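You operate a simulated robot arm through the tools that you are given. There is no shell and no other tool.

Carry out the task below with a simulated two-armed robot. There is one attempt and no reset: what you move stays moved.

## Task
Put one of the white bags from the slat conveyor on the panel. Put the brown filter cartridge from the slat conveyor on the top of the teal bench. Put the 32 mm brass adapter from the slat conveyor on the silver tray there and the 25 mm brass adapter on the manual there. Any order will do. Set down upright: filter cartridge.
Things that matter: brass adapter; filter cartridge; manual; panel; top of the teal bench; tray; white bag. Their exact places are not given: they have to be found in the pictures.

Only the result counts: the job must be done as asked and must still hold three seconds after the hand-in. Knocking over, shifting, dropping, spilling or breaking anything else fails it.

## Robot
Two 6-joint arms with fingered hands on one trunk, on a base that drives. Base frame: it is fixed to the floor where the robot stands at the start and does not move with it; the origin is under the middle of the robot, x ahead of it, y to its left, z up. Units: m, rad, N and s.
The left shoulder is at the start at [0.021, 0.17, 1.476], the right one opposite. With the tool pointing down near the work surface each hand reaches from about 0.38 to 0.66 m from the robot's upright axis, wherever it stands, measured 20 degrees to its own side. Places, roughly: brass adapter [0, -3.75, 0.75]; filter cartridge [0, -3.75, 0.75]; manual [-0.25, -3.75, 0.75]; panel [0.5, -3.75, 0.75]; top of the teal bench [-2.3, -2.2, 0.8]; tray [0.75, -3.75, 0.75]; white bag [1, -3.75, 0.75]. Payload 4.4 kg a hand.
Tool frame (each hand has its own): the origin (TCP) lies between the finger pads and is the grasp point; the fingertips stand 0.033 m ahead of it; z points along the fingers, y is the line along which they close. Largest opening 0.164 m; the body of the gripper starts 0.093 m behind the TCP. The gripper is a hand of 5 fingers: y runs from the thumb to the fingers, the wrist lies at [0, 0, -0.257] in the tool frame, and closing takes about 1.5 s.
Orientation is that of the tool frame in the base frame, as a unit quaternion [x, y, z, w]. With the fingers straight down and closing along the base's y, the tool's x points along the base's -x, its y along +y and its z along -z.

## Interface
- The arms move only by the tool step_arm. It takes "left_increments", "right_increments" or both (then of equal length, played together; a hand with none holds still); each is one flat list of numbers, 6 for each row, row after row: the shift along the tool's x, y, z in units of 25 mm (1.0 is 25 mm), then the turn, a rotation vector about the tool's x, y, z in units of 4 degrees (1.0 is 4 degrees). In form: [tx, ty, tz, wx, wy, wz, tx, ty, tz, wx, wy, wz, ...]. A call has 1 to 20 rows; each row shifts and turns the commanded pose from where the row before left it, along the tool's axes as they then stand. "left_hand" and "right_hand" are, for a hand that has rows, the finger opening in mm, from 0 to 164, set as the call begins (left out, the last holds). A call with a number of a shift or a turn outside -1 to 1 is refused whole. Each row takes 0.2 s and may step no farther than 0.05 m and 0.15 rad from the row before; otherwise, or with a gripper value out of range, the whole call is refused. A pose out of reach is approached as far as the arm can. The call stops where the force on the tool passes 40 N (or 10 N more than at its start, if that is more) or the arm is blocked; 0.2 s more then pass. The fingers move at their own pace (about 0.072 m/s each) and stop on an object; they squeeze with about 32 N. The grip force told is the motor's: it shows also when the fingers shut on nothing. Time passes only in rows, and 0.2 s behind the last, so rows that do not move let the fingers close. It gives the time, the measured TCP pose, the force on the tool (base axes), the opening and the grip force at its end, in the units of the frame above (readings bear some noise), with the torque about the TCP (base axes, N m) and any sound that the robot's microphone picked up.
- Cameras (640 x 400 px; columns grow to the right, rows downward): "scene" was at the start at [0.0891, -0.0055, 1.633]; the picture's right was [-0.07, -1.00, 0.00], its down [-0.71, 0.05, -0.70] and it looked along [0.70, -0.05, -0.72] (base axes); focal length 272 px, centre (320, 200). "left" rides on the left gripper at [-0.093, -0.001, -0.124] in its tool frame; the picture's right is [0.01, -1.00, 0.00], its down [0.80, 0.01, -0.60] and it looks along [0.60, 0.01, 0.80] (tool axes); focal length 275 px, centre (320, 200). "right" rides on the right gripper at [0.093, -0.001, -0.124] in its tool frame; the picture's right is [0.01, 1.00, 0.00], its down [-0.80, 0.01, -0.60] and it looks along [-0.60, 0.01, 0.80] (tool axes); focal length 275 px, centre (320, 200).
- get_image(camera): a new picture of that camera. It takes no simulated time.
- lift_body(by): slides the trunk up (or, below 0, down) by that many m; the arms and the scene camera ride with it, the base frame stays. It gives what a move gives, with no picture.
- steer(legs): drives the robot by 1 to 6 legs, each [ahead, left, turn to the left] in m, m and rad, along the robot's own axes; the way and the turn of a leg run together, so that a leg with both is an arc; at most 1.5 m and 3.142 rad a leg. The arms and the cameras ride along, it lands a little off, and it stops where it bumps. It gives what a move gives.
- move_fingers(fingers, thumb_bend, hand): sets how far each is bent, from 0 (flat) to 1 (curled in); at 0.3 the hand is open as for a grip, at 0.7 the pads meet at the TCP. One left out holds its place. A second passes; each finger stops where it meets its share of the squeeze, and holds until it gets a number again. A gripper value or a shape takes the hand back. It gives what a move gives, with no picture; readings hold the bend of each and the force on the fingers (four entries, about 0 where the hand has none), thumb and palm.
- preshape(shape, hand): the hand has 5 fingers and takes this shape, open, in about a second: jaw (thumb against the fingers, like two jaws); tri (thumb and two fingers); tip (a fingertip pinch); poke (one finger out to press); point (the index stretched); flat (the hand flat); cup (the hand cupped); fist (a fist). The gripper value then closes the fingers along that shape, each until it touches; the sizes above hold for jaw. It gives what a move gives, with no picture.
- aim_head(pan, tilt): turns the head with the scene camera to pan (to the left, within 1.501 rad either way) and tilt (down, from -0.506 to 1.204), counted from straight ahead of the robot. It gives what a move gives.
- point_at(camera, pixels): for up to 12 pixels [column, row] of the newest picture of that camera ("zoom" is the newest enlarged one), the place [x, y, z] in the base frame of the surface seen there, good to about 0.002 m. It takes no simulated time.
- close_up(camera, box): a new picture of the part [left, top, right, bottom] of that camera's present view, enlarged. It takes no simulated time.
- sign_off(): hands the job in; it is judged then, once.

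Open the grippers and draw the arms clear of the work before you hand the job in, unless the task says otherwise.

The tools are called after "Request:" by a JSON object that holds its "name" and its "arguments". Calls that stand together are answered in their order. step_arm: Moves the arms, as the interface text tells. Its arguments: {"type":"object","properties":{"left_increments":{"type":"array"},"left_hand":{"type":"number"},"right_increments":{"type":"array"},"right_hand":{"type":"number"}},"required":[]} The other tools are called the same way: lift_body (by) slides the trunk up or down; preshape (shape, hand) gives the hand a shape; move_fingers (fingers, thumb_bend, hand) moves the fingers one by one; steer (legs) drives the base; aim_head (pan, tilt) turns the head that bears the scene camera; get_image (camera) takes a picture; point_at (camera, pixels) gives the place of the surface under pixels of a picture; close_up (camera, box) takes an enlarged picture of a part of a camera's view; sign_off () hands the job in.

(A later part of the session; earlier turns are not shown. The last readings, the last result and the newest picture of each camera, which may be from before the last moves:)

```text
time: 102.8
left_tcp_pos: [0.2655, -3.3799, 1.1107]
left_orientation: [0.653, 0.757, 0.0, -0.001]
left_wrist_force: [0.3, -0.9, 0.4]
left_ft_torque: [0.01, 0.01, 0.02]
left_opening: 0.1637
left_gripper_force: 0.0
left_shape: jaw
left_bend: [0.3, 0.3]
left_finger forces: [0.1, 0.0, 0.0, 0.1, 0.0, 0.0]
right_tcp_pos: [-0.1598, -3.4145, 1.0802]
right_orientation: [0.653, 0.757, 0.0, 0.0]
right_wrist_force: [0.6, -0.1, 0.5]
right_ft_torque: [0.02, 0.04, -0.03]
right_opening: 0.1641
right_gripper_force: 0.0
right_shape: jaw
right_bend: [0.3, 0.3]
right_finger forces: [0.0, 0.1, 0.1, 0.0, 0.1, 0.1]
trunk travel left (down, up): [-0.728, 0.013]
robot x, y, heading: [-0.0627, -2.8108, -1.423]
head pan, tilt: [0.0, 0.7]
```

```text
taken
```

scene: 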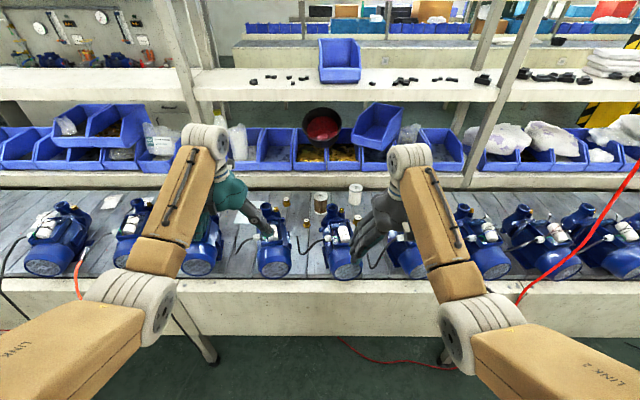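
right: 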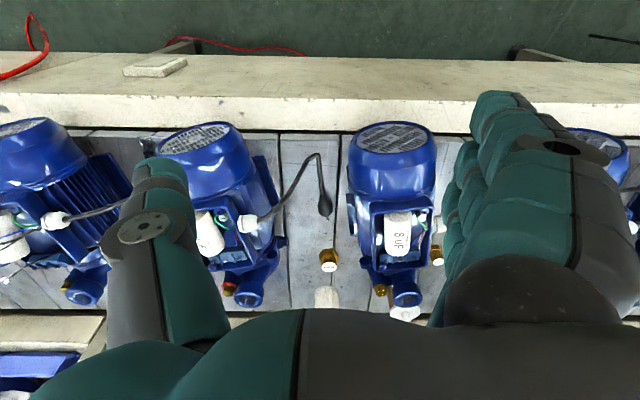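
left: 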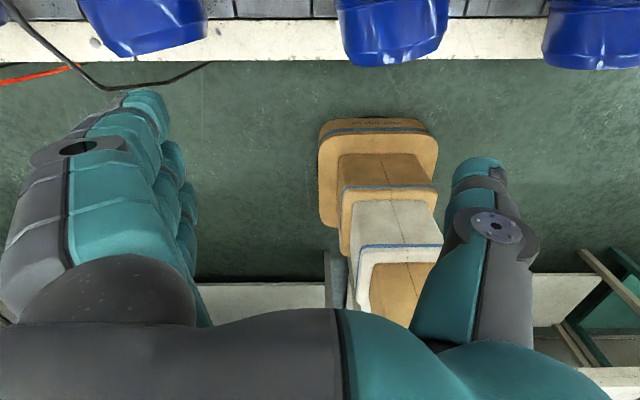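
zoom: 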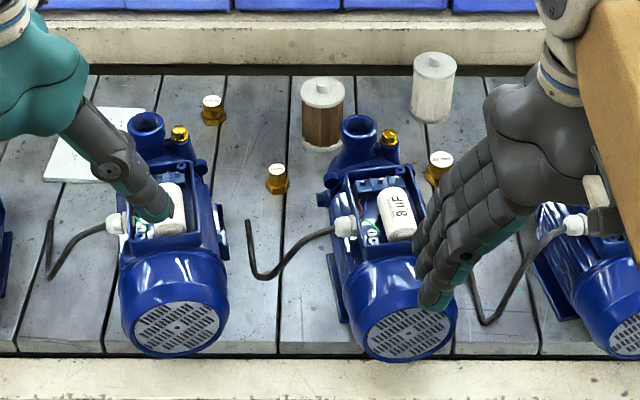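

I zoom on the brass pieces and cylinders to read their top labels, and on the white sheet at left.

Request:
{"name": "close_up", "arguments": {"camera": "scene", "box": [276, 190, 316, 235]}}

Request:
{"name": "close_up", "arguments": {"camera": "scene", "box": [310, 180, 370, 240]}}

Request:
{"name": "close_up", "arguments": {"camera": "scene", "box": [0, 180, 280, 290]}}

Request:
{"name": "close_up", "arguments": {"camera": "scene", "box": [360, 180, 640, 290]}}

```text
8.89 times, centred on (296, 212) of scene
```

zoom: 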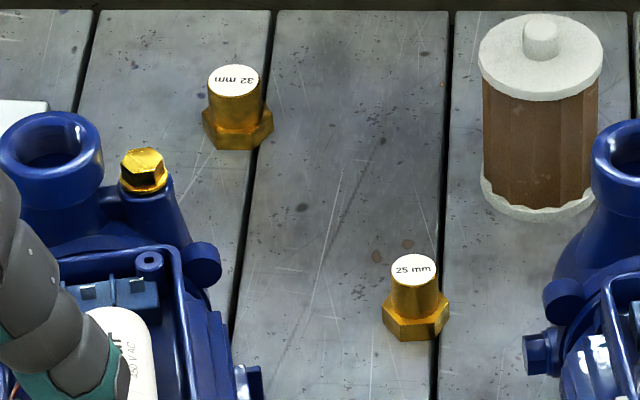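

```text
6.67 times, centred on (340, 210) of scene
```

zoom: 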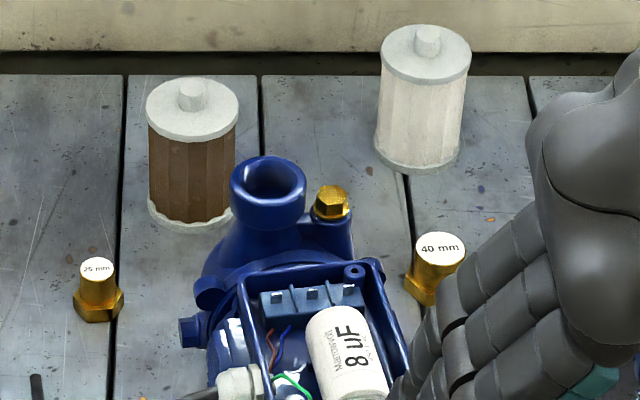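

```text
2.29 times, centred on (140, 235) of scene
```

zoom: 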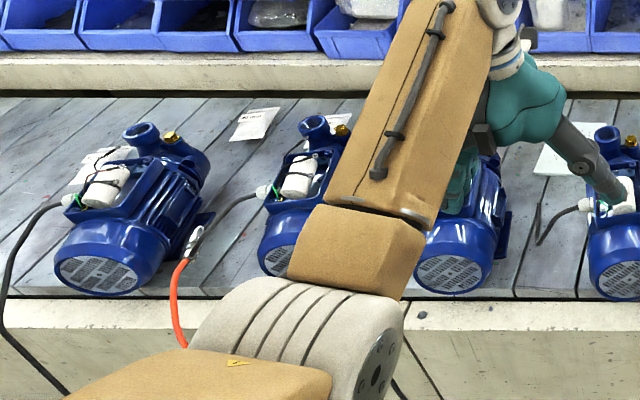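

```text
2.29 times, centred on (500, 235) of scene
```

zoom: 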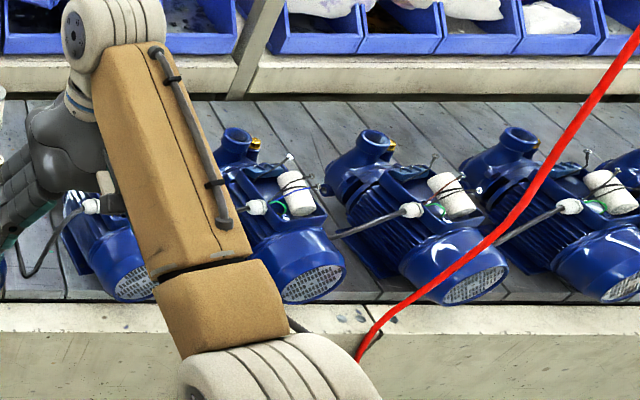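

All labels are readable: 32 mm adapter at about (0.249,-3.849), 25 mm at (0.126,-3.711), 40 mm is a distractor; the brown cartridge at (0.084,-3.81). The left hand camera shows my own base, so I measure its footprint to know how close I can stand.

Request:
{"name": "point_at", "arguments": {"camera": "left", "pixels": [[322, 160], [375, 122], [435, 150], [330, 220], [345, 160], [430, 190], [350, 250], [380, 145], [400, 300], [380, 30], [270, 45], [250, 285]]}}

Request:
{"name": "point_at", "arguments": {"camera": "scene", "pixels": [[320, 283], [320, 300], [320, 335], [500, 290], [215, 355]]}}

```text
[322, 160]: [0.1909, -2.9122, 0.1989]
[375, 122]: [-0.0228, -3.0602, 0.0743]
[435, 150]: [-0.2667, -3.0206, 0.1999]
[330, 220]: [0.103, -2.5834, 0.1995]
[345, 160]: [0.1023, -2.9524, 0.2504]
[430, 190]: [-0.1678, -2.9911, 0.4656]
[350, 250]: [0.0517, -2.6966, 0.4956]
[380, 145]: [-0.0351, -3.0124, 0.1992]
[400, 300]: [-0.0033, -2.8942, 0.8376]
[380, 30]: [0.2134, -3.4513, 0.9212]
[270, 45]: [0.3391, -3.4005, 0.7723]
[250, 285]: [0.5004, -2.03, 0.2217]
```

```text
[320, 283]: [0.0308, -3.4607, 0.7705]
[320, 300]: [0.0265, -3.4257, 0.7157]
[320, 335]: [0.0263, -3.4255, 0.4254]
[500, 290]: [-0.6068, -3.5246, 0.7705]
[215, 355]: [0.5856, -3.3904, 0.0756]
```

My base is 0.46 m wide, reaches 0.25 m ahead only below z=0.2, and the column is narrower higher up; the conveyor skirt (z 0.43–0.72) is 0.62 m ahead. I measure arm-link heights to judge lowering the trunk.

Request:
{"name": "point_at", "arguments": {"camera": "scene", "pixels": [[140, 300], [205, 140], [160, 210], [30, 360], [470, 330], [405, 160], [440, 240], [600, 360], [205, 345], [447, 345]]}}

Request:
{"name": "aim_head", "arguments": {"pan": 0.0, "tilt": 1.2}}

Request:
{"name": "get_image", "arguments": {"camera": "scene"}}

```text
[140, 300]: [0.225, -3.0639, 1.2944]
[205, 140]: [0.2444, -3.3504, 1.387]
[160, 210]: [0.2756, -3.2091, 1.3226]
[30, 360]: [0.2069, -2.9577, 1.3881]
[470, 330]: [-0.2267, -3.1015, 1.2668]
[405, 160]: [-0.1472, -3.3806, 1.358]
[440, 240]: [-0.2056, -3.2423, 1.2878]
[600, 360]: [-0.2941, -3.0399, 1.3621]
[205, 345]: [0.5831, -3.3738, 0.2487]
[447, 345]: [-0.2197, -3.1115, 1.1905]
```

```text
time: 103.7
left_tcp_pos: [0.2657, -3.3807, 1.1113]
left_orientation: [0.653, 0.757, 0.0, 0.0]
left_wrist_force: [-0.1, 0.0, 0.4]
left_ft_torque: [0.0, 0.03, -0.03]
left_opening: 0.1642
left_gripper_force: 0.1
left_shape: jaw
left_bend: [0.3, 0.3]
left_finger forces: [0.1, 0.0, 0.0, 0.0, 0.1, 0.0]
right_tcp_pos: [-0.1588, -3.415, 1.0793]
right_orientation: [0.653, 0.757, 0.0, 0.0]
right_wrist_force: [0.1, 0.1, -0.4]
right_ft_torque: [-0.01, 0.02, -0.01]
right_opening: 0.1638
right_gripper_force: 0.0
right_shape: jaw
right_bend: [0.3, 0.3]
right_finger forces: [0.1, 0.0, 0.0, 0.0, 0.1, 0.0]
trunk travel left (down, up): [-0.728, 0.013]
robot x, y, heading: [-0.0623, -2.8127, -1.425]
head pan, tilt: [0.0, 1.201]
```

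```text
taken
```

scene: 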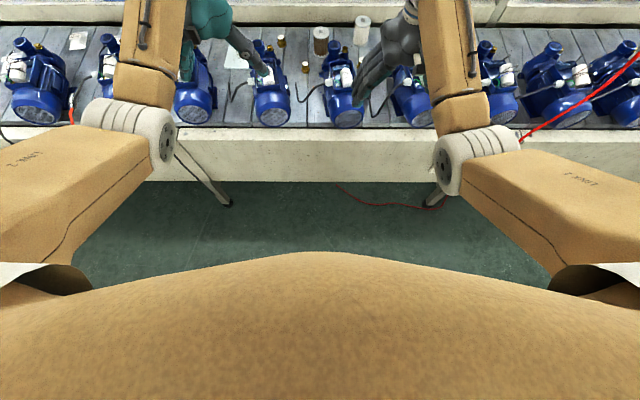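

The tilted view shows the conveyor legs at (228,203) and (430,203) and my chest at (320,255). I measure these for clearance.

Request:
{"name": "point_at", "arguments": {"camera": "scene", "pixels": [[227, 203], [210, 185], [431, 204], [437, 192], [320, 258], [320, 275], [200, 300], [440, 290], [380, 204], [320, 200], [320, 183]]}}

Request:
{"name": "close_up", "arguments": {"camera": "scene", "box": [220, 0, 420, 130]}}

```text
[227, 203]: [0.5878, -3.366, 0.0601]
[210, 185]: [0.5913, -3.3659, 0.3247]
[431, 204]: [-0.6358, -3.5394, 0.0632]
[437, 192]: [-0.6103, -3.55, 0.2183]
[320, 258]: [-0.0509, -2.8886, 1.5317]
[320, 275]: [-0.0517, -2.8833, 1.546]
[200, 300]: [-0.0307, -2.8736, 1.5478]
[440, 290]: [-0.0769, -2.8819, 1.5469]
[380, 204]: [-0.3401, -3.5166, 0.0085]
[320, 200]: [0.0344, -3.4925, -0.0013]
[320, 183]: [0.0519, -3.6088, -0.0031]
```

```text
3.08 times, centred on (320, 65) of scene
```

zoom: 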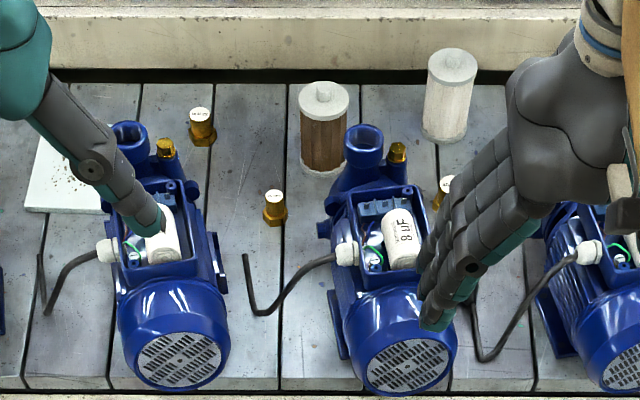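

Conveyor legs stand at u≈±: one at (0.588,-3.366), one at (-0.636,-3.54), so the base fits between them. I strafe right 0.35 m to bring the manual's area between my hands for a look.

Request:
{"name": "steer", "arguments": {"legs": [[0, -0.35, 0]]}}

Request:
{"name": "aim_head", "arguments": {"pan": 0.0, "tilt": 0.85}}

Request:
{"name": "get_image", "arguments": {"camera": "scene"}}

Request:
{"name": "close_up", "arguments": {"camera": "scene", "box": [200, 110, 440, 260]}}

```text
time: 106.0
left_tcp_pos: [-0.0757, -3.4292, 1.1109]
left_orientation: [0.653, 0.757, 0.0, 0.0]
left_wrist_force: [0.0, 0.7, 0.1]
left_ft_torque: [-0.01, -0.04, 0.02]
left_opening: 0.164
left_gripper_force: 0.0
left_shape: jaw
left_bend: [0.3, 0.3]
left_finger forces: [0.0, 0.0, 0.0, 0.0, 0.1, 0.0]
right_tcp_pos: [-0.5005, -3.4658, 1.0796]
right_orientation: [0.653, 0.758, 0.0, 0.0]
right_wrist_force: [0.2, 0.3, 0.2]
right_ft_torque: [-0.01, 0.01, -0.02]
right_opening: 0.1639
right_gripper_force: 0.0
right_shape: jaw
right_bend: [0.3, 0.3]
right_finger forces: [0.1, 0.0, 0.1, 0.1, 0.0, 0.0]
trunk travel left (down, up): [-0.728, 0.013]
robot x, y, heading: [-0.4, -2.8627, -1.42]
head pan, tilt: [0.0, 1.201]
```

```text
time: 106.8
left_tcp_pos: [-0.0763, -3.429, 1.1115]
left_orientation: [0.653, 0.758, 0.001, 0.0]
left_wrist_force: [0.8, 0.2, 0.0]
left_ft_torque: [-0.03, 0.02, 0.01]
left_opening: 0.164
left_gripper_force: 0.1
left_shape: jaw
left_bend: [0.3, 0.3]
left_finger forces: [0.0, 0.0, 0.0, 0.0, 0.0, 0.0]
right_tcp_pos: [-0.4996, -3.4661, 1.0801]
right_orientation: [0.653, 0.757, 0.0, 0.0]
right_wrist_force: [0.4, 0.8, 0.4]
right_ft_torque: [0.0, 0.02, -0.01]
right_opening: 0.1638
right_gripper_force: 0.1
right_shape: jaw
right_bend: [0.3, 0.3]
right_finger forces: [0.0, 0.1, 0.0, 0.1, 0.0, 0.0]
trunk travel left (down, up): [-0.728, 0.013]
robot x, y, heading: [-0.4027, -2.8639, -1.421]
head pan, tilt: [0.0, 0.85]
```

```text
taken
```

scene: 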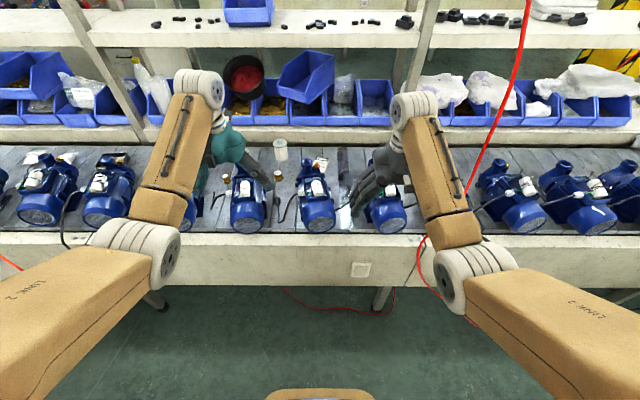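

```text
2.67 times, centred on (320, 185) of scene
```

zoom: 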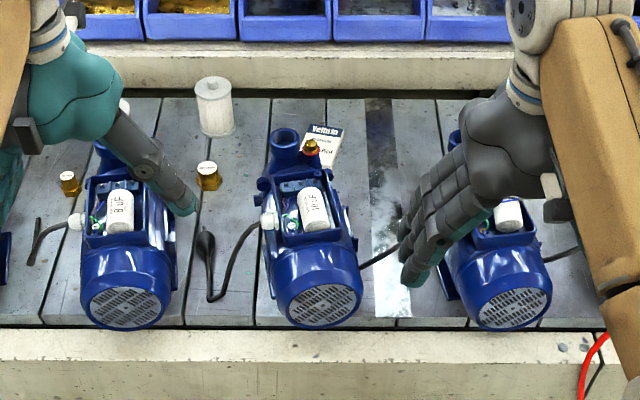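

A small "Velbrin" booklet lies at zoom (325,145) behind a pump: that is the manual. I zoom in and measure it.

Request:
{"name": "close_up", "arguments": {"camera": "scene", "box": [290, 140, 350, 190]}}

Request:
{"name": "point_at", "arguments": {"camera": "scene", "pixels": [[318, 158], [327, 159], [326, 168], [315, 160], [322, 172], [327, 165], [316, 165], [345, 160], [278, 178], [227, 180]]}}

```text
8.00 times, centred on (320, 165) of scene
```

zoom: 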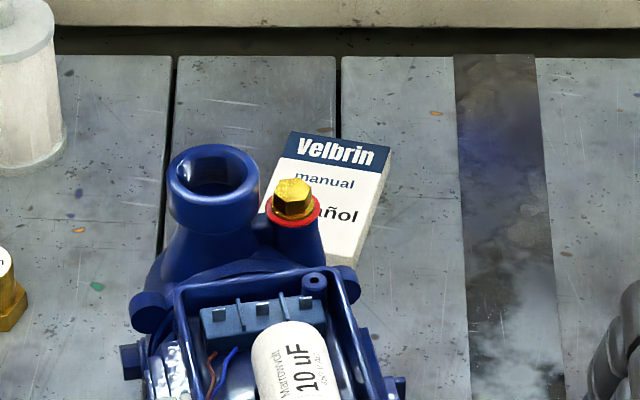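

```text
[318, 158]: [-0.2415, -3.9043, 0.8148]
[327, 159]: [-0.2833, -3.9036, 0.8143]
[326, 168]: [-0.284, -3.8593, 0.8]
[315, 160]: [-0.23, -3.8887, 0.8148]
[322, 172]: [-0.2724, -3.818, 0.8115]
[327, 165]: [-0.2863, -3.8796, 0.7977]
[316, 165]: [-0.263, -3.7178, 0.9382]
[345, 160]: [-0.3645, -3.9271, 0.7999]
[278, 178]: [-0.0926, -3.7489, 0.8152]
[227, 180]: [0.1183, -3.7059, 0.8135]
```

The booklet "manual – Español" is ~15 mm thick. I measure its corners in the zoom.

Request:
{"name": "point_at", "arguments": {"camera": "zoom", "pixels": [[293, 137], [384, 152], [350, 258], [268, 200], [335, 235], [350, 180], [330, 200], [315, 160], [293, 190], [310, 90], [420, 220]]}}

```text
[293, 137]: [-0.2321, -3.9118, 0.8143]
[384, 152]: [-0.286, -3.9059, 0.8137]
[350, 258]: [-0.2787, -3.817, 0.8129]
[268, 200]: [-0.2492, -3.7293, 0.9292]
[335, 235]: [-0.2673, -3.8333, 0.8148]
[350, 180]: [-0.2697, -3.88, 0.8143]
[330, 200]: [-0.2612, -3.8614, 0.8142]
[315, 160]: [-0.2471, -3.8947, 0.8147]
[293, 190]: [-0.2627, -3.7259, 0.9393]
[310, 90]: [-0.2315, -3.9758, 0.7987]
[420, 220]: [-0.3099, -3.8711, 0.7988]
```

Manual centre ≈ (-0.256,-3.862), about 55×95 mm, top z≈0.814. I check the red hose near my right arm and the pumps around the 25 mm adapter.

Request:
{"name": "point_at", "arguments": {"camera": "scene", "pixels": [[511, 72], [487, 148], [472, 186], [424, 240], [350, 312], [420, 262], [362, 268], [395, 270]]}}

Request:
{"name": "close_up", "arguments": {"camera": "scene", "box": [180, 130, 300, 230]}}

Request:
{"name": "get_image", "arguments": {"camera": "left"}}

```text
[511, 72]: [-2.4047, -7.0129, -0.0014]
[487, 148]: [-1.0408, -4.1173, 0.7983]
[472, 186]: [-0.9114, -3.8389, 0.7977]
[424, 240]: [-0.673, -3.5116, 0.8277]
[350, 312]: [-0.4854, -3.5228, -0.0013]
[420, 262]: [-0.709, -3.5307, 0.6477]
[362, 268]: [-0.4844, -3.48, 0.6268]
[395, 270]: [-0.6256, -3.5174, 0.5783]
```

```text
4.00 times, centred on (240, 180) of scene
```

zoom: 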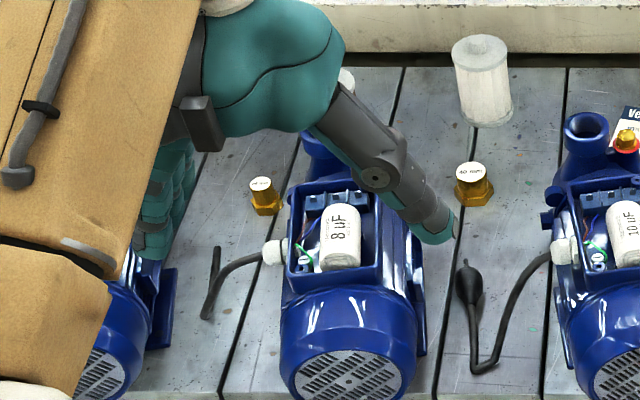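

```text
taken
```

left: 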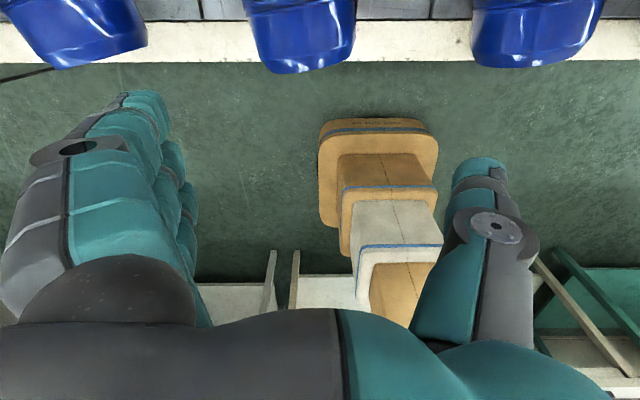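

The hose hangs near u≈-1.16 at the conveyor front, so I keep away from it: I strafe left 0.3 m and then drive in toward the conveyor (base goes under the skirt, hands at 1.05+ m above pumps).

Request:
{"name": "steer", "arguments": {"legs": [[0, 0.3, -0.008], [0.25, 0, 0]]}}

Request:
{"name": "get_image", "arguments": {"camera": "scene"}}

```text
time: 110.2
left_tcp_pos: [0.2497, -3.6365, 1.1112]
left_orientation: [0.656, 0.755, 0.001, 0.0]
left_wrist_force: [-0.2, 1.0, -0.8]
left_ft_torque: [0.06, 0.0, 0.03]
left_opening: 0.1639
left_gripper_force: 0.2
left_shape: jaw
left_bend: [0.3, 0.3]
left_finger forces: [0.0, 0.0, 0.0, 0.1, 0.0, 0.1]
right_tcp_pos: [-0.1747, -3.6681, 1.0791]
right_orientation: [0.657, 0.754, 0.001, 0.0]
right_wrist_force: [0.5, 0.4, -0.9]
right_ft_torque: [0.05, -0.01, -0.01]
right_opening: 0.1639
right_gripper_force: 0.1
right_shape: jaw
right_bend: [0.3, 0.3]
right_finger forces: [0.0, 0.1, 0.1, 0.0, 0.0, 0.1]
trunk travel left (down, up): [-0.728, 0.013]
robot x, y, heading: [-0.0716, -3.0664, -1.433]
head pan, tilt: [0.0, 0.85]
```

```text
taken
```

scene: 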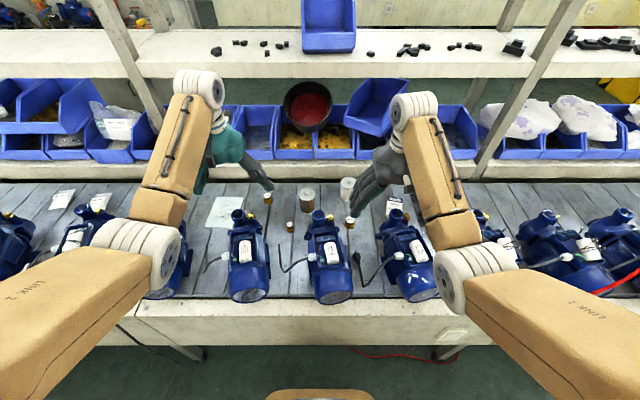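

Everything clear; I advance the last 0.14 m and look down at the work.

Request:
{"name": "steer", "arguments": {"legs": [[0.14, 0, 0]]}}

Request:
{"name": "get_image", "arguments": {"camera": "scene"}}

Request:
{"name": "get_image", "arguments": {"camera": "right"}}

```text
time: 111.6
left_tcp_pos: [0.2688, -3.7781, 1.1111]
left_orientation: [0.657, 0.754, 0.001, -0.001]
left_wrist_force: [-0.1, -0.4, 0.3]
left_ft_torque: [0.04, 0.0, 0.05]
left_opening: 0.1636
left_gripper_force: 0.1
left_shape: jaw
left_bend: [0.3, 0.3]
left_finger forces: [0.1, 0.0, 0.0, 0.0, 0.1, 0.0]
right_tcp_pos: [-0.1558, -3.8104, 1.0808]
right_orientation: [0.658, 0.753, 0.0, -0.001]
right_wrist_force: [0.0, -0.1, -0.5]
right_ft_torque: [0.03, 0.03, -0.02]
right_opening: 0.164
right_gripper_force: 0.1
right_shape: jaw
right_bend: [0.3, 0.3]
right_finger forces: [0.1, 0.0, 0.0, 0.0, 0.0, 0.0]
trunk travel left (down, up): [-0.728, 0.013]
robot x, y, heading: [-0.0474, -3.2024, -1.436]
head pan, tilt: [0.0, 0.85]
```

```text
taken
```

scene: 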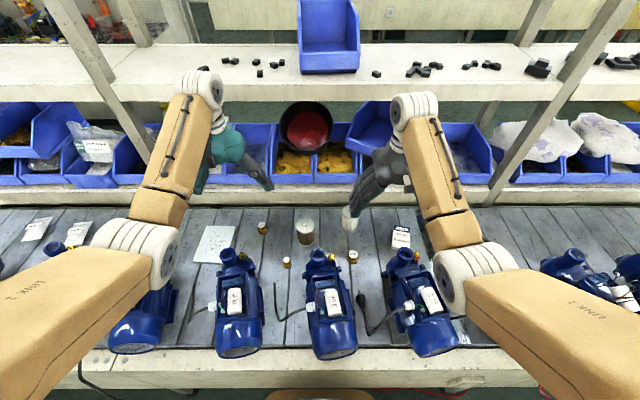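

```text
taken
```

right: 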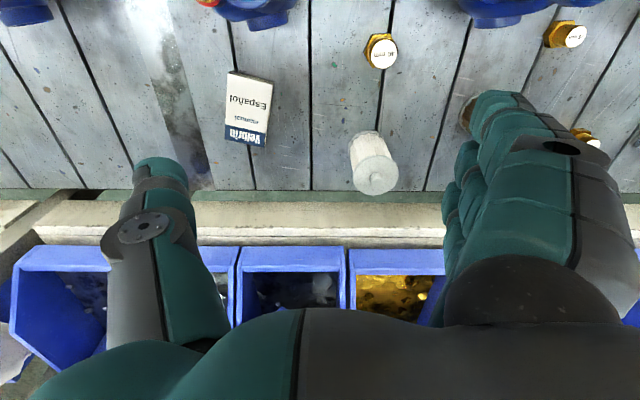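

The right-hand camera shows manual (247,108), white cartridge (373,165), 40 mm (381,50), 25 mm (568,37). I measure these precisely here and in the scene view.

Request:
{"name": "point_at", "arguments": {"camera": "right", "pixels": [[229, 72], [272, 82], [264, 147], [225, 138], [247, 108], [388, 50], [375, 35], [574, 38], [553, 35], [373, 178], [597, 143], [480, 5]]}}

Request:
{"name": "close_up", "arguments": {"camera": "scene", "box": [180, 200, 440, 360]}}

Request:
{"name": "point_at", "arguments": {"camera": "zoom", "pixels": [[312, 55], [312, 48], [263, 148], [205, 65], [203, 58], [340, 150], [245, 170], [340, 170], [265, 158], [316, 105], [120, 145], [430, 140]]}}

```text
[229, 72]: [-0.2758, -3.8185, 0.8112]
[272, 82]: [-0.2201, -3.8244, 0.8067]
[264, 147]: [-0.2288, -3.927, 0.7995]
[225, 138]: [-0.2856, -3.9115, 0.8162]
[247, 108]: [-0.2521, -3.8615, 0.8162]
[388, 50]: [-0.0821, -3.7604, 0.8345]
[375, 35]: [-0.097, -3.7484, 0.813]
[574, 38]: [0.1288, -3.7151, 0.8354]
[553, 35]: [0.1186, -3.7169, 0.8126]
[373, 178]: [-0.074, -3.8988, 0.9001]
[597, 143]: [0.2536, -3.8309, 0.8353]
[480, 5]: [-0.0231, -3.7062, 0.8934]
```

```text
2.46 times, centred on (310, 280) of scene
```

zoom: 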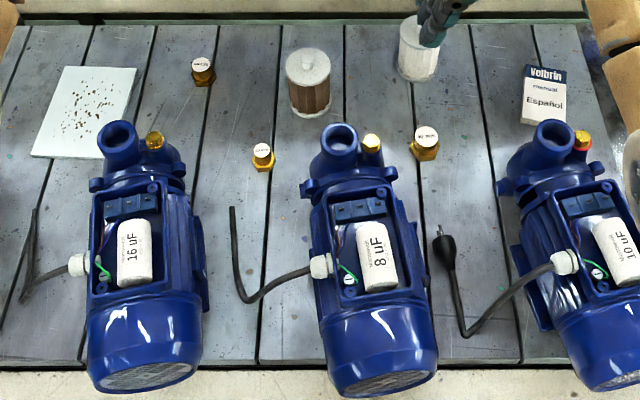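

```text
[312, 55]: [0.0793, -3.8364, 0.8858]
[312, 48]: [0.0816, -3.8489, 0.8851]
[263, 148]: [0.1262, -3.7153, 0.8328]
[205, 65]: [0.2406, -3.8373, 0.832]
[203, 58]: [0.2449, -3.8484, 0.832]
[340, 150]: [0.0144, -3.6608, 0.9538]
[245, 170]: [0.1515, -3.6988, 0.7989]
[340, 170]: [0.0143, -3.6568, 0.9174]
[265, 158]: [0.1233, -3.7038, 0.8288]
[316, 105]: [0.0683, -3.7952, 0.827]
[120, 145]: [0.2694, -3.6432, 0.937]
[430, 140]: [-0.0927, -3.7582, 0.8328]
```

Right hand must reach the 25 mm adapter (0.127,-3.715) without crowding the left hand, so I strafe the base left 0.17 m first.

Request:
{"name": "steer", "arguments": {"legs": [[0, 0.17, 0.006]]}}

Request:
{"name": "get_image", "arguments": {"camera": "right"}}

```text
time: 113.0
left_tcp_pos: [0.4419, -3.7506, 1.1106]
left_orientation: [0.654, 0.757, -0.001, -0.001]
left_wrist_force: [-0.1, -0.5, 0.6]
left_ft_torque: [-0.04, 0.03, 0.01]
left_opening: 0.1637
left_gripper_force: 0.1
left_shape: jaw
left_bend: [0.3, 0.3]
left_finger forces: [0.0, 0.0, 0.1, 0.1, 0.0, 0.0]
right_tcp_pos: [0.0188, -3.7853, 1.0798]
right_orientation: [0.654, 0.756, 0.0, 0.0]
right_wrist_force: [-0.4, 1.4, 0.1]
right_ft_torque: [0.0, 0.05, 0.0]
right_opening: 0.1638
right_gripper_force: 0.1
right_shape: jaw
right_bend: [0.3, 0.3]
right_finger forces: [0.1, 0.0, 0.0, 0.0, 0.1, 0.1]
trunk travel left (down, up): [-0.728, 0.013]
robot x, y, heading: [0.1181, -3.1839, -1.427]
head pan, tilt: [0.0, 0.85]
```

```text
taken
```

right: 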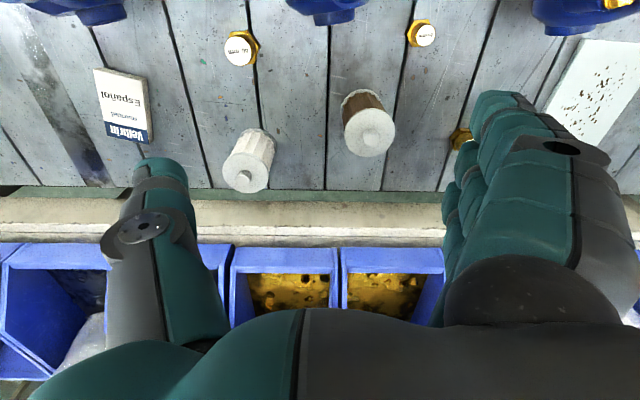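

I measure the adapters and brown cartridge from this nearly overhead view.

Request:
{"name": "close_up", "arguments": {"camera": "right", "box": [320, 0, 480, 160]}}

Request:
{"name": "point_at", "arguments": {"camera": "zoom", "pixels": [[424, 144], [424, 110], [424, 178], [385, 144], [462, 144], [370, 130], [120, 540], [200, 540], [280, 540], [200, 460], [200, 420], [570, 540]]}}

```text
2.50 times, centred on (400, 80) of right
```

zoom: 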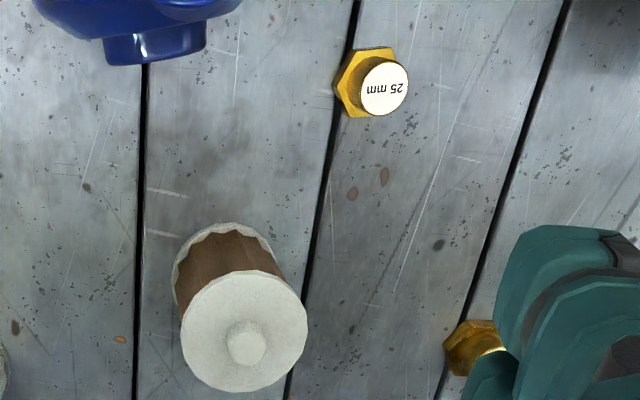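

```text
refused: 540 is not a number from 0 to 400
```

The zoom picture is 640×400; the 25 mm top is at (384,87), its hex base spans (335,80)-(395,118); the brown cartridge's cap centre is (245,342).

Request:
{"name": "point_at", "arguments": {"camera": "zoom", "pixels": [[384, 87], [384, 64], [384, 110], [362, 87], [407, 87], [345, 85], [360, 112], [245, 330], [190, 335], [300, 335], [245, 385], [245, 280]]}}

```text
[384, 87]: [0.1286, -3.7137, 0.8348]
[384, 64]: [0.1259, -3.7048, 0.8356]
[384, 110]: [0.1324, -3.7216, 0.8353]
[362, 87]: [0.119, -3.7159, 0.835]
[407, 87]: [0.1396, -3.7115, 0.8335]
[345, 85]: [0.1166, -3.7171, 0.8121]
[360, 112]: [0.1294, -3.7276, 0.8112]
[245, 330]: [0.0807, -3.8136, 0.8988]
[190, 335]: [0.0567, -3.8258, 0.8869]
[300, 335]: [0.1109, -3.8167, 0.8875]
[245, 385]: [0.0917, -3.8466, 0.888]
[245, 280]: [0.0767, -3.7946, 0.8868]
```

The 25 mm adapter's top centre is (0.129,-3.7135,0.835), hex ~30 mm wide; the brown cartridge centre ≈ (0.084,-3.820), cap z 0.887. I check the black cable beside the 25 mm adapter in the scene view.

Request:
{"name": "close_up", "arguments": {"camera": "scene", "box": [260, 190, 460, 320]}}

```text
3.08 times, centred on (360, 255) of scene
```

zoom: 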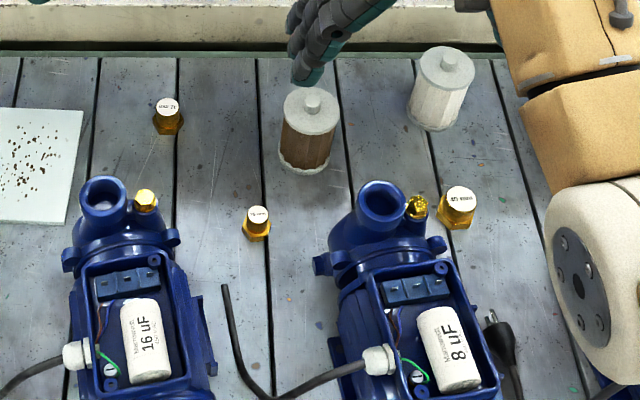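

Request:
{"name": "point_at", "arguments": {"camera": "zoom", "pixels": [[226, 288], [232, 320], [325, 265], [315, 250], [180, 240], [170, 238], [146, 198], [103, 200], [200, 310], [167, 105], [170, 128], [445, 60]]}}

```text
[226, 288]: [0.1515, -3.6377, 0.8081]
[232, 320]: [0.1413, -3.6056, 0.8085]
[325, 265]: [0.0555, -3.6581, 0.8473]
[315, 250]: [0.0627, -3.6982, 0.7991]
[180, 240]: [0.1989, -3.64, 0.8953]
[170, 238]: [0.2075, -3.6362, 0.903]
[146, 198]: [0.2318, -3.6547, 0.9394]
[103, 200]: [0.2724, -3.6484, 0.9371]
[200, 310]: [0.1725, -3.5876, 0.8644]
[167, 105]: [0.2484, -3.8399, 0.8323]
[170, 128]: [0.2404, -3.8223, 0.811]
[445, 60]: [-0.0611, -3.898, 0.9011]
```

Cable tip is 72 mm toward me from the adapter, pump ear 65 mm; fingers (±40 mm) clear both. I move the right hand above the 25 mm adapter with a 70 mm opening, stopping at z≈0.96.

Request:
{"name": "step_arm", "arguments": {"right_increments": [0.44, 0.954, 0, 0, 0, 0, 0.44, 0.954, 0, 0, 0, 0, 0.44, 0.954, 0, 0, 0, 0, 0.44, 0.954, 0, 0, 0, 0, 0.44, 0.954, 0, 0, 0, 0, 0, 0, 0.8, 0, 0, 0, 0, 0, 0.8, 0, 0, 0, 0, 0, 0.8, 0, 0, 0, 0, 0, 0.8, 0, 0, 0, 0, 0, 0.8, 0, 0, 0], "right_hand": 70}}

Request:
{"name": "get_image", "arguments": {"camera": "right"}}

Request:
{"name": "get_image", "arguments": {"camera": "scene"}}

```text
time: 115.2
left_tcp_pos: [0.4423, -3.7507, 1.1123]
left_orientation: [0.654, 0.756, 0.0, 0.0]
left_wrist_force: [0.6, 0.2, 0.4]
left_ft_torque: [-0.02, -0.01, -0.02]
left_opening: 0.164
left_gripper_force: 0.1
left_shape: jaw
left_bend: [0.3, 0.3]
left_finger forces: [0.0, 0.0, 0.1, 0.0, 0.1, 0.0]
right_tcp_pos: [0.1275, -3.73, 0.9653]
right_orientation: [0.655, 0.756, -0.003, 0.0]
right_wrist_force: [0.7, -0.1, -0.3]
right_ft_torque: [0.02, -0.01, -0.01]
right_opening: 0.0709
right_gripper_force: 0.2
right_shape: jaw
right_bend: [0.73, 0.74]
right_finger forces: [0.1, 0.1, 0.0, 0.1, 0.0, 0.1]
right hand out of reach, approached as far as the arm can: row 1, 2, 3, 5
trunk travel left (down, up): [-0.728, 0.013]
robot x, y, heading: [0.1186, -3.1848, -1.423]
head pan, tilt: [0.0, 0.85]
```

```text
taken
```

right: 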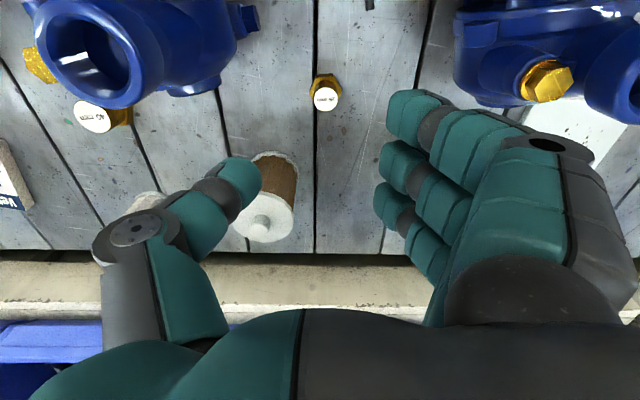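

```text
taken
```

scene: 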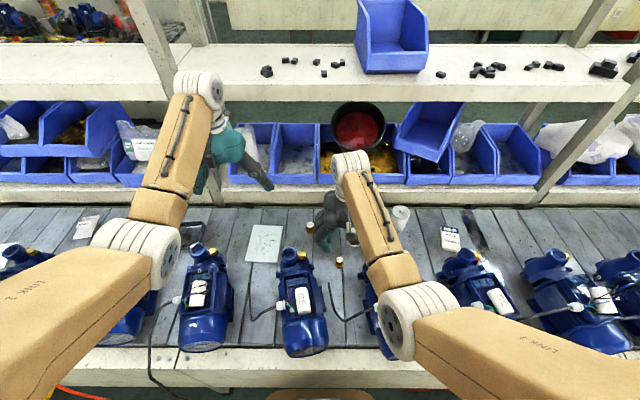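

The camera shows the finger knuckles bulge out to ±0.11 m, which could touch the pump plug on the right of the picture (545,80). I rotate the hand 75° about its axis so the fingers point away from me and the thumb comes between the pumps.

Request:
{"name": "step_arm", "arguments": {"right_increments": [0, 0, 0, 0, 0, 0.987, 0, 0, 0, 0, 0, 0.987, 0, 0, 0, 0, 0, 0.987, 0, 0, 0, 0, 0, 0.987, 0, 0, 0, 0, 0, 0.987, 0, 0, 0, 0, 0, 0.987, 0, 0, 0, 0, 0, 0.987, 0, 0, 0, 0, 0, 0.987, 0, 0, 0, 0, 0, 0.987, 0, 0, 0, 0, 0, 0.987, 0, 0, 0, 0, 0, 0.987, 0, 0, 0, 0, 0, 0.987, 0, 0, 0, 0, 0, 0.987, 0, 0, 0, 0, 0, 0.987, 0, 0, 0, 0, 0, 0.987, 0, 0, 0, 0, 0, 0.987, 0, 0, 0, 0, 0, 0.987, 0, 0, 0, 0, 0, 0.987, 0, 0, 0, 0, 0, 0.987]}}

Request:
{"name": "get_image", "arguments": {"camera": "right"}}

Request:
{"name": "get_image", "arguments": {"camera": "scene"}}

```text
time: 119.2
left_tcp_pos: [0.4414, -3.7502, 1.1117]
left_orientation: [0.654, 0.757, 0.0, -0.001]
left_wrist_force: [-0.1, -0.4, 0.0]
left_ft_torque: [0.0, -0.01, -0.02]
left_opening: 0.1638
left_gripper_force: 0.1
left_shape: jaw
left_bend: [0.3, 0.3]
left_finger forces: [0.1, 0.0, 0.0, 0.0, 0.0, 0.0]
right_tcp_pos: [0.1298, -3.7294, 0.9648]
right_orientation: [0.98, 0.201, -0.003, 0.001]
right_wrist_force: [0.0, -0.4, -0.1]
right_ft_torque: [0.01, -0.01, 0.04]
right_opening: 0.0709
right_gripper_force: 0.0
right_shape: jaw
right_bend: [0.73, 0.74]
right_finger forces: [0.1, 0.0, 0.1, 0.0, 0.0, 0.0]
trunk travel left (down, up): [-0.728, 0.013]
robot x, y, heading: [0.1148, -3.1814, -1.425]
head pan, tilt: [0.0, 0.85]
```

```text
taken
```

right: 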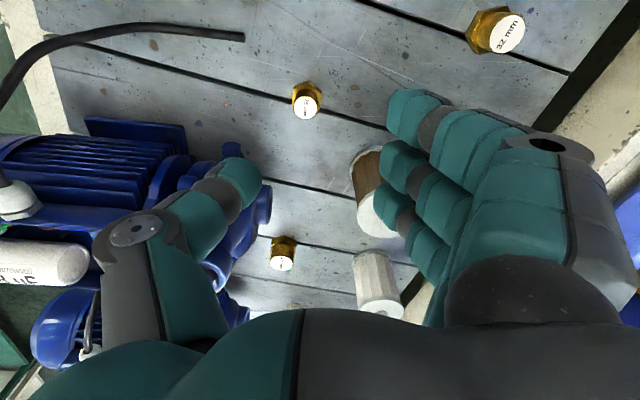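

```text
taken
```

scene: 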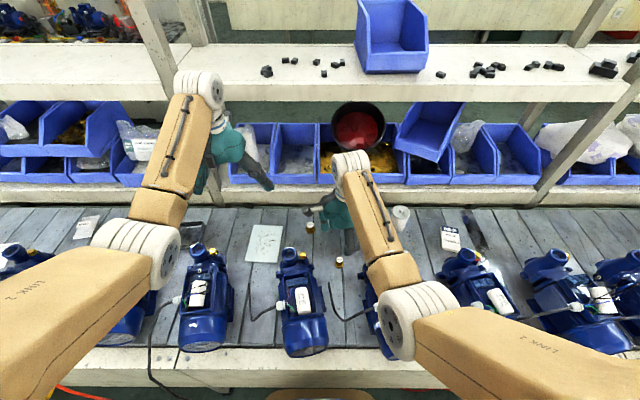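

The hand is rotated; the adapter top is at (306,100). I zoom on the fingers to see how far they spread relative to the brown cartridge at (370,190).

Request:
{"name": "close_up", "arguments": {"camera": "right", "box": [200, 60, 520, 260]}}

Request:
{"name": "point_at", "arguments": {"camera": "right", "pixels": [[306, 102], [395, 105], [388, 160], [380, 200], [408, 235], [425, 270], [255, 170], [225, 165], [395, 125], [500, 40], [460, 270], [600, 180]]}}

```text
2.00 times, centred on (360, 160) of right
```

zoom: 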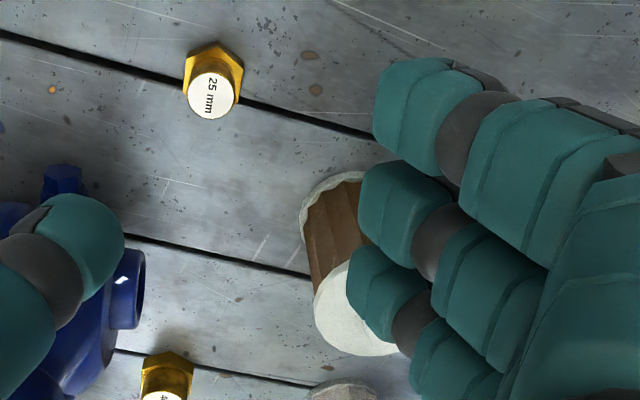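

```text
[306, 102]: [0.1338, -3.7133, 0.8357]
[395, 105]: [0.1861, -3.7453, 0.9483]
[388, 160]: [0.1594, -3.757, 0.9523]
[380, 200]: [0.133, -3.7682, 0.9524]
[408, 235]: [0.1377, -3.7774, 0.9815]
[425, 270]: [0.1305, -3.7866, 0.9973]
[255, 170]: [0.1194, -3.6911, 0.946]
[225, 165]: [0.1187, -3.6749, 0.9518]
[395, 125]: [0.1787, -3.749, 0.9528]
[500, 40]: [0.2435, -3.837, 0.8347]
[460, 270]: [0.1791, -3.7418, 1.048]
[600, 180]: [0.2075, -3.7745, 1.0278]
```

Little-finger edge would pass only ~3 mm from the brown cartridge at this angle, so I rotate back 8° (fingers to 67°), which leaves about 14 mm.

Request:
{"name": "step_arm", "arguments": {"right_increments": [0, 0, 0, 0, 0, -1, 0, 0, 0, 0, 0, -1]}}

```text
time: 119.8
left_tcp_pos: [0.4419, -3.7509, 1.1109]
left_orientation: [0.654, 0.757, -0.001, 0.0]
left_wrist_force: [-0.5, 0.3, 1.0]
left_ft_torque: [-0.03, -0.02, -0.01]
left_opening: 0.1638
left_gripper_force: 0.1
left_shape: jaw
left_bend: [0.3, 0.3]
left_finger forces: [0.0, 0.1, 0.0, 0.0, 0.1, 0.0]
right_tcp_pos: [0.1281, -3.7276, 0.9636]
right_orientation: [0.963, 0.268, -0.002, -0.001]
right_wrist_force: [0.4, 0.1, -0.1]
right_ft_torque: [0.0, 0.03, -0.01]
right_opening: 0.0708
right_gripper_force: 0.0
right_shape: jaw
right_bend: [0.73, 0.74]
right_finger forces: [0.0, 0.1, 0.1, 0.1, 0.0, 0.0]
trunk travel left (down, up): [-0.728, 0.013]
robot x, y, heading: [0.119, -3.1798, -1.428]
head pan, tilt: [0.0, 0.85]
```

Now I centre the hand over the adapter (0.129,-3.714) and descend to z≈0.90 for a check.

Request:
{"name": "step_arm", "arguments": {"right_increments": [0.163, -0.25, 0, 0, 0, 0, 0.163, -0.25, 0, 0, 0, 0, 0, 0, 0.64, 0, 0, 0, 0, 0, 0.64, 0, 0, 0, 0, 0, 0.64, 0, 0, 0, 0, 0, 0.64, 0, 0, 0]}}

Request:
{"name": "get_image", "arguments": {"camera": "right"}}

Request:
{"name": "close_up", "arguments": {"camera": "scene", "box": [260, 180, 420, 300]}}

```text
time: 121.2
left_tcp_pos: [0.4414, -3.7511, 1.1099]
left_orientation: [0.654, 0.757, 0.0, 0.0]
left_wrist_force: [0.5, 0.7, 0.3]
left_ft_torque: [0.01, 0.05, 0.03]
left_opening: 0.1638
left_gripper_force: 0.0
left_shape: jaw
left_bend: [0.3, 0.3]
left_finger forces: [0.1, 0.0, 0.0, 0.0, 0.0, 0.0]
right_tcp_pos: [0.1223, -3.7238, 0.9051]
right_orientation: [0.964, 0.267, -0.008, 0.006]
right_wrist_force: [0.2, 0.4, -0.4]
right_ft_torque: [0.0, 0.02, -0.01]
right_opening: 0.0709
right_gripper_force: 0.1
right_shape: jaw
right_bend: [0.73, 0.74]
right_finger forces: [0.1, 0.0, 0.0, 0.1, 0.1, 0.0]
trunk travel left (down, up): [-0.728, 0.013]
robot x, y, heading: [0.1174, -3.185, -1.424]
head pan, tilt: [0.0, 0.85]
```

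```text
taken
```

right: 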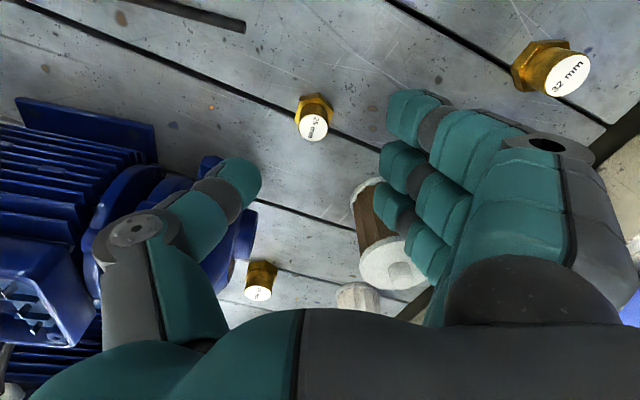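

```text
3.33 times, centred on (340, 240) of scene
```

zoom: 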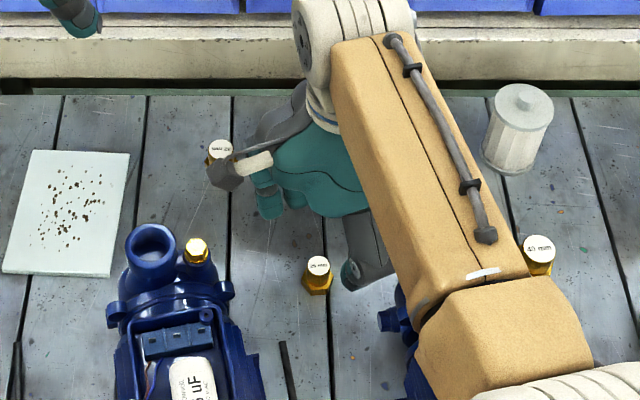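

The measured pose is off by about 1 cm and slightly tilted, without contact force. I send idle rows to see whether it settles.

Request:
{"name": "step_arm", "arguments": {"right_increments": [0, 0, 0, 0, 0, 0, 0, 0, 0, 0, 0, 0]}}

```text
time: 121.8
left_tcp_pos: [0.4409, -3.7506, 1.1118]
left_orientation: [0.654, 0.756, 0.0, 0.0]
left_wrist_force: [0.3, -0.1, 0.3]
left_ft_torque: [0.0, 0.0, 0.0]
left_opening: 0.1639
left_gripper_force: 0.1
left_shape: jaw
left_bend: [0.3, 0.3]
left_finger forces: [0.0, 0.1, 0.0, 0.0, 0.1, 0.1]
right_tcp_pos: [0.1212, -3.7215, 0.9042]
right_orientation: [0.964, 0.266, -0.008, 0.004]
right_wrist_force: [0.4, -0.1, -0.5]
right_ft_torque: [0.02, 0.02, -0.05]
right_opening: 0.0708
right_gripper_force: 0.0
right_shape: jaw
right_bend: [0.73, 0.74]
right_finger forces: [0.1, 0.0, 0.1, 0.0, 0.0, 0.1]
trunk travel left (down, up): [-0.728, 0.013]
robot x, y, heading: [0.1151, -3.1817, -1.423]
head pan, tilt: [0.0, 0.85]
```

It stays offset, so I apply a correction of (+7.5,+8.5 mm) and correct the slight tilt by looking at the response.

Request:
{"name": "step_arm", "arguments": {"right_increments": [0.43, -0.136, 0, 0, 0, 0, 0, 0, 0, 0, 0, 0]}}

```text
time: 122.7
left_tcp_pos: [0.4412, -3.7498, 1.1112]
left_orientation: [0.653, 0.757, 0.001, -0.001]
left_wrist_force: [-1.0, -0.5, -0.1]
left_ft_torque: [0.0, 0.01, 0.0]
left_opening: 0.1639
left_gripper_force: 0.0
left_shape: jaw
left_bend: [0.3, 0.3]
left_finger forces: [0.1, 0.1, 0.0, 0.0, 0.0, 0.0]
right_tcp_pos: [0.1122, -3.7283, 0.9101]
right_orientation: [0.965, 0.263, -0.022, 0.012]
right_wrist_force: [0.6, -0.2, -0.7]
right_ft_torque: [0.0, 0.01, 0.02]
right_opening: 0.0708
right_gripper_force: 0.1
right_shape: jaw
right_bend: [0.73, 0.74]
right_finger forces: [0.0, 0.0, 0.0, 0.4, 0.1, 0.1]
trunk travel left (down, up): [-0.728, 0.013]
robot x, y, heading: [0.1153, -3.181, -1.424]
head pan, tilt: [0.0, 0.85]
stopped in row 2 (right hand): the arm was blocked; the commanded pose is now the measured one
```

The arm is blocked by something; the little finger shows 0.4 N. I look at the scene and hand camera before moving.

Request:
{"name": "get_image", "arguments": {"camera": "scene"}}

Request:
{"name": "get_image", "arguments": {"camera": "right"}}

Request:
{"name": "get_image", "arguments": {"camera": "left"}}

```text
taken
```

scene: 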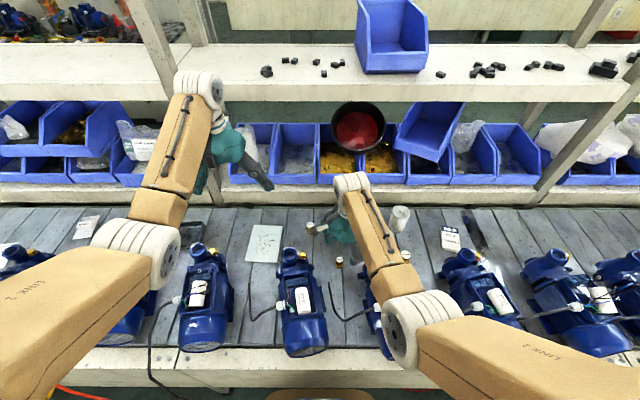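

```text
taken
```

right: 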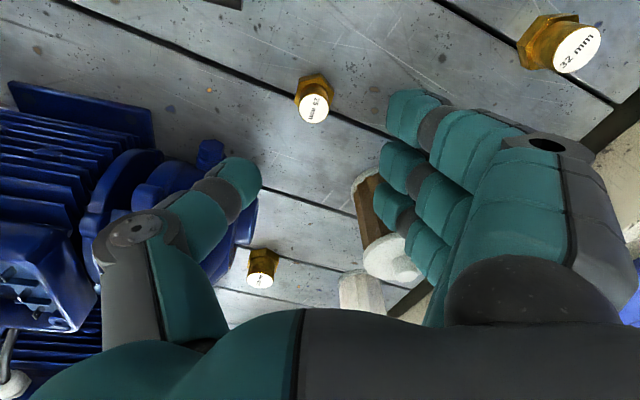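

```text
taken
```

left: 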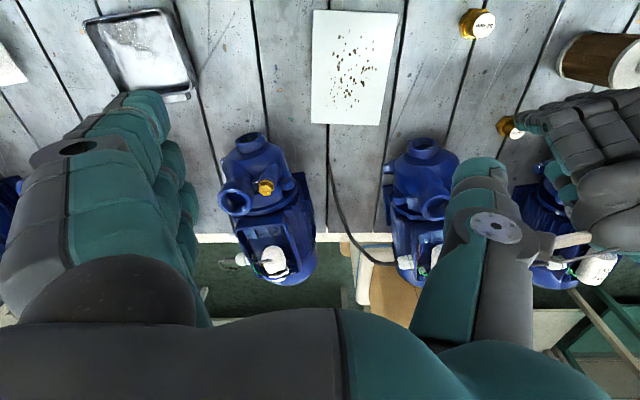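

I zoom in on the right hand from the left-hand camera and the scene camera to find the contact.

Request:
{"name": "close_up", "arguments": {"camera": "left", "box": [440, 0, 640, 280]}}

Request:
{"name": "close_up", "arguments": {"camera": "scene", "box": [290, 160, 440, 290]}}

Request:
{"name": "close_up", "arguments": {"camera": "right", "box": [320, 80, 520, 320]}}

```text
1.43 times, centred on (540, 140) of left
```

zoom: 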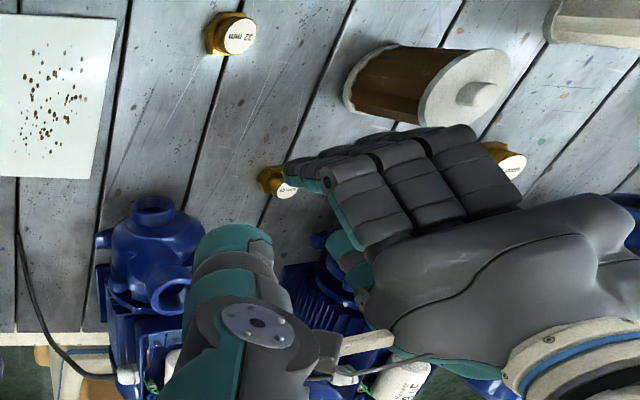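

```text
3.08 times, centred on (365, 225) of scene
```

zoom: 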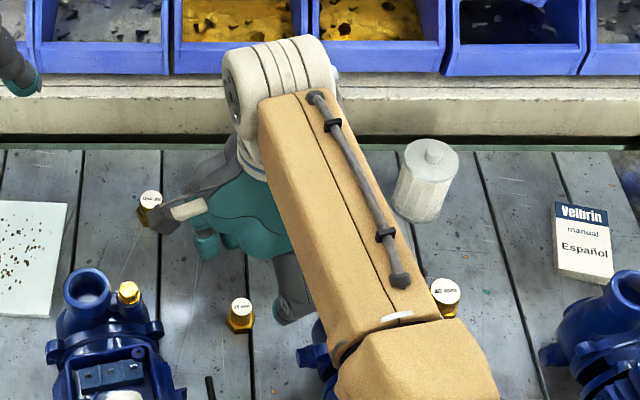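

```text
1.67 times, centred on (420, 200) of right
```

zoom: 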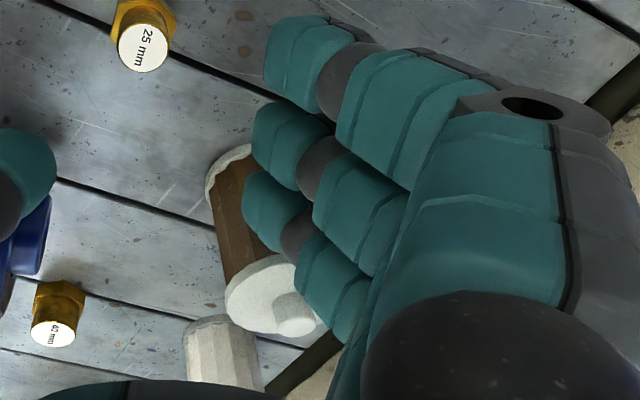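

No wrist force, so contact must be on the arm itself or a joint limit. I measure the elbow and forearm heights and check whether the brown cartridge moved.

Request:
{"name": "point_at", "arguments": {"camera": "scene", "pixels": [[402, 335], [420, 310], [385, 270], [355, 190], [400, 355], [440, 350], [520, 360], [372, 300], [404, 210], [348, 218], [395, 290], [345, 265]]}}

Request:
{"name": "point_at", "arguments": {"camera": "left", "pixels": [[625, 60], [600, 50], [615, 40], [570, 60], [610, 95], [560, 110], [620, 100]]}}

```text
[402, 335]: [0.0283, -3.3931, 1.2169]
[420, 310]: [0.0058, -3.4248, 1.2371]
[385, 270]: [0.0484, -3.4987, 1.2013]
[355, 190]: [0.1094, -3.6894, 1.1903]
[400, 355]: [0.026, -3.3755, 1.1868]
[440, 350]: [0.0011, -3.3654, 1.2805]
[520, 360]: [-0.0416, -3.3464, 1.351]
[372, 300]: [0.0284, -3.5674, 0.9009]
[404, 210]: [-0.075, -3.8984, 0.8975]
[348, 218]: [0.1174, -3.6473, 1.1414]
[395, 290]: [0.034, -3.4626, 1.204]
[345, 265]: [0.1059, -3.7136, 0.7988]
```

```text
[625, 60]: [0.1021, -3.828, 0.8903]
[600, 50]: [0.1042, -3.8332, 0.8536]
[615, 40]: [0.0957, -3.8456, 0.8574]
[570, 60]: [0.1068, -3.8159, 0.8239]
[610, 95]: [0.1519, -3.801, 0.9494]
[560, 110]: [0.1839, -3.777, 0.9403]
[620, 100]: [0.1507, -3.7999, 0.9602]
```

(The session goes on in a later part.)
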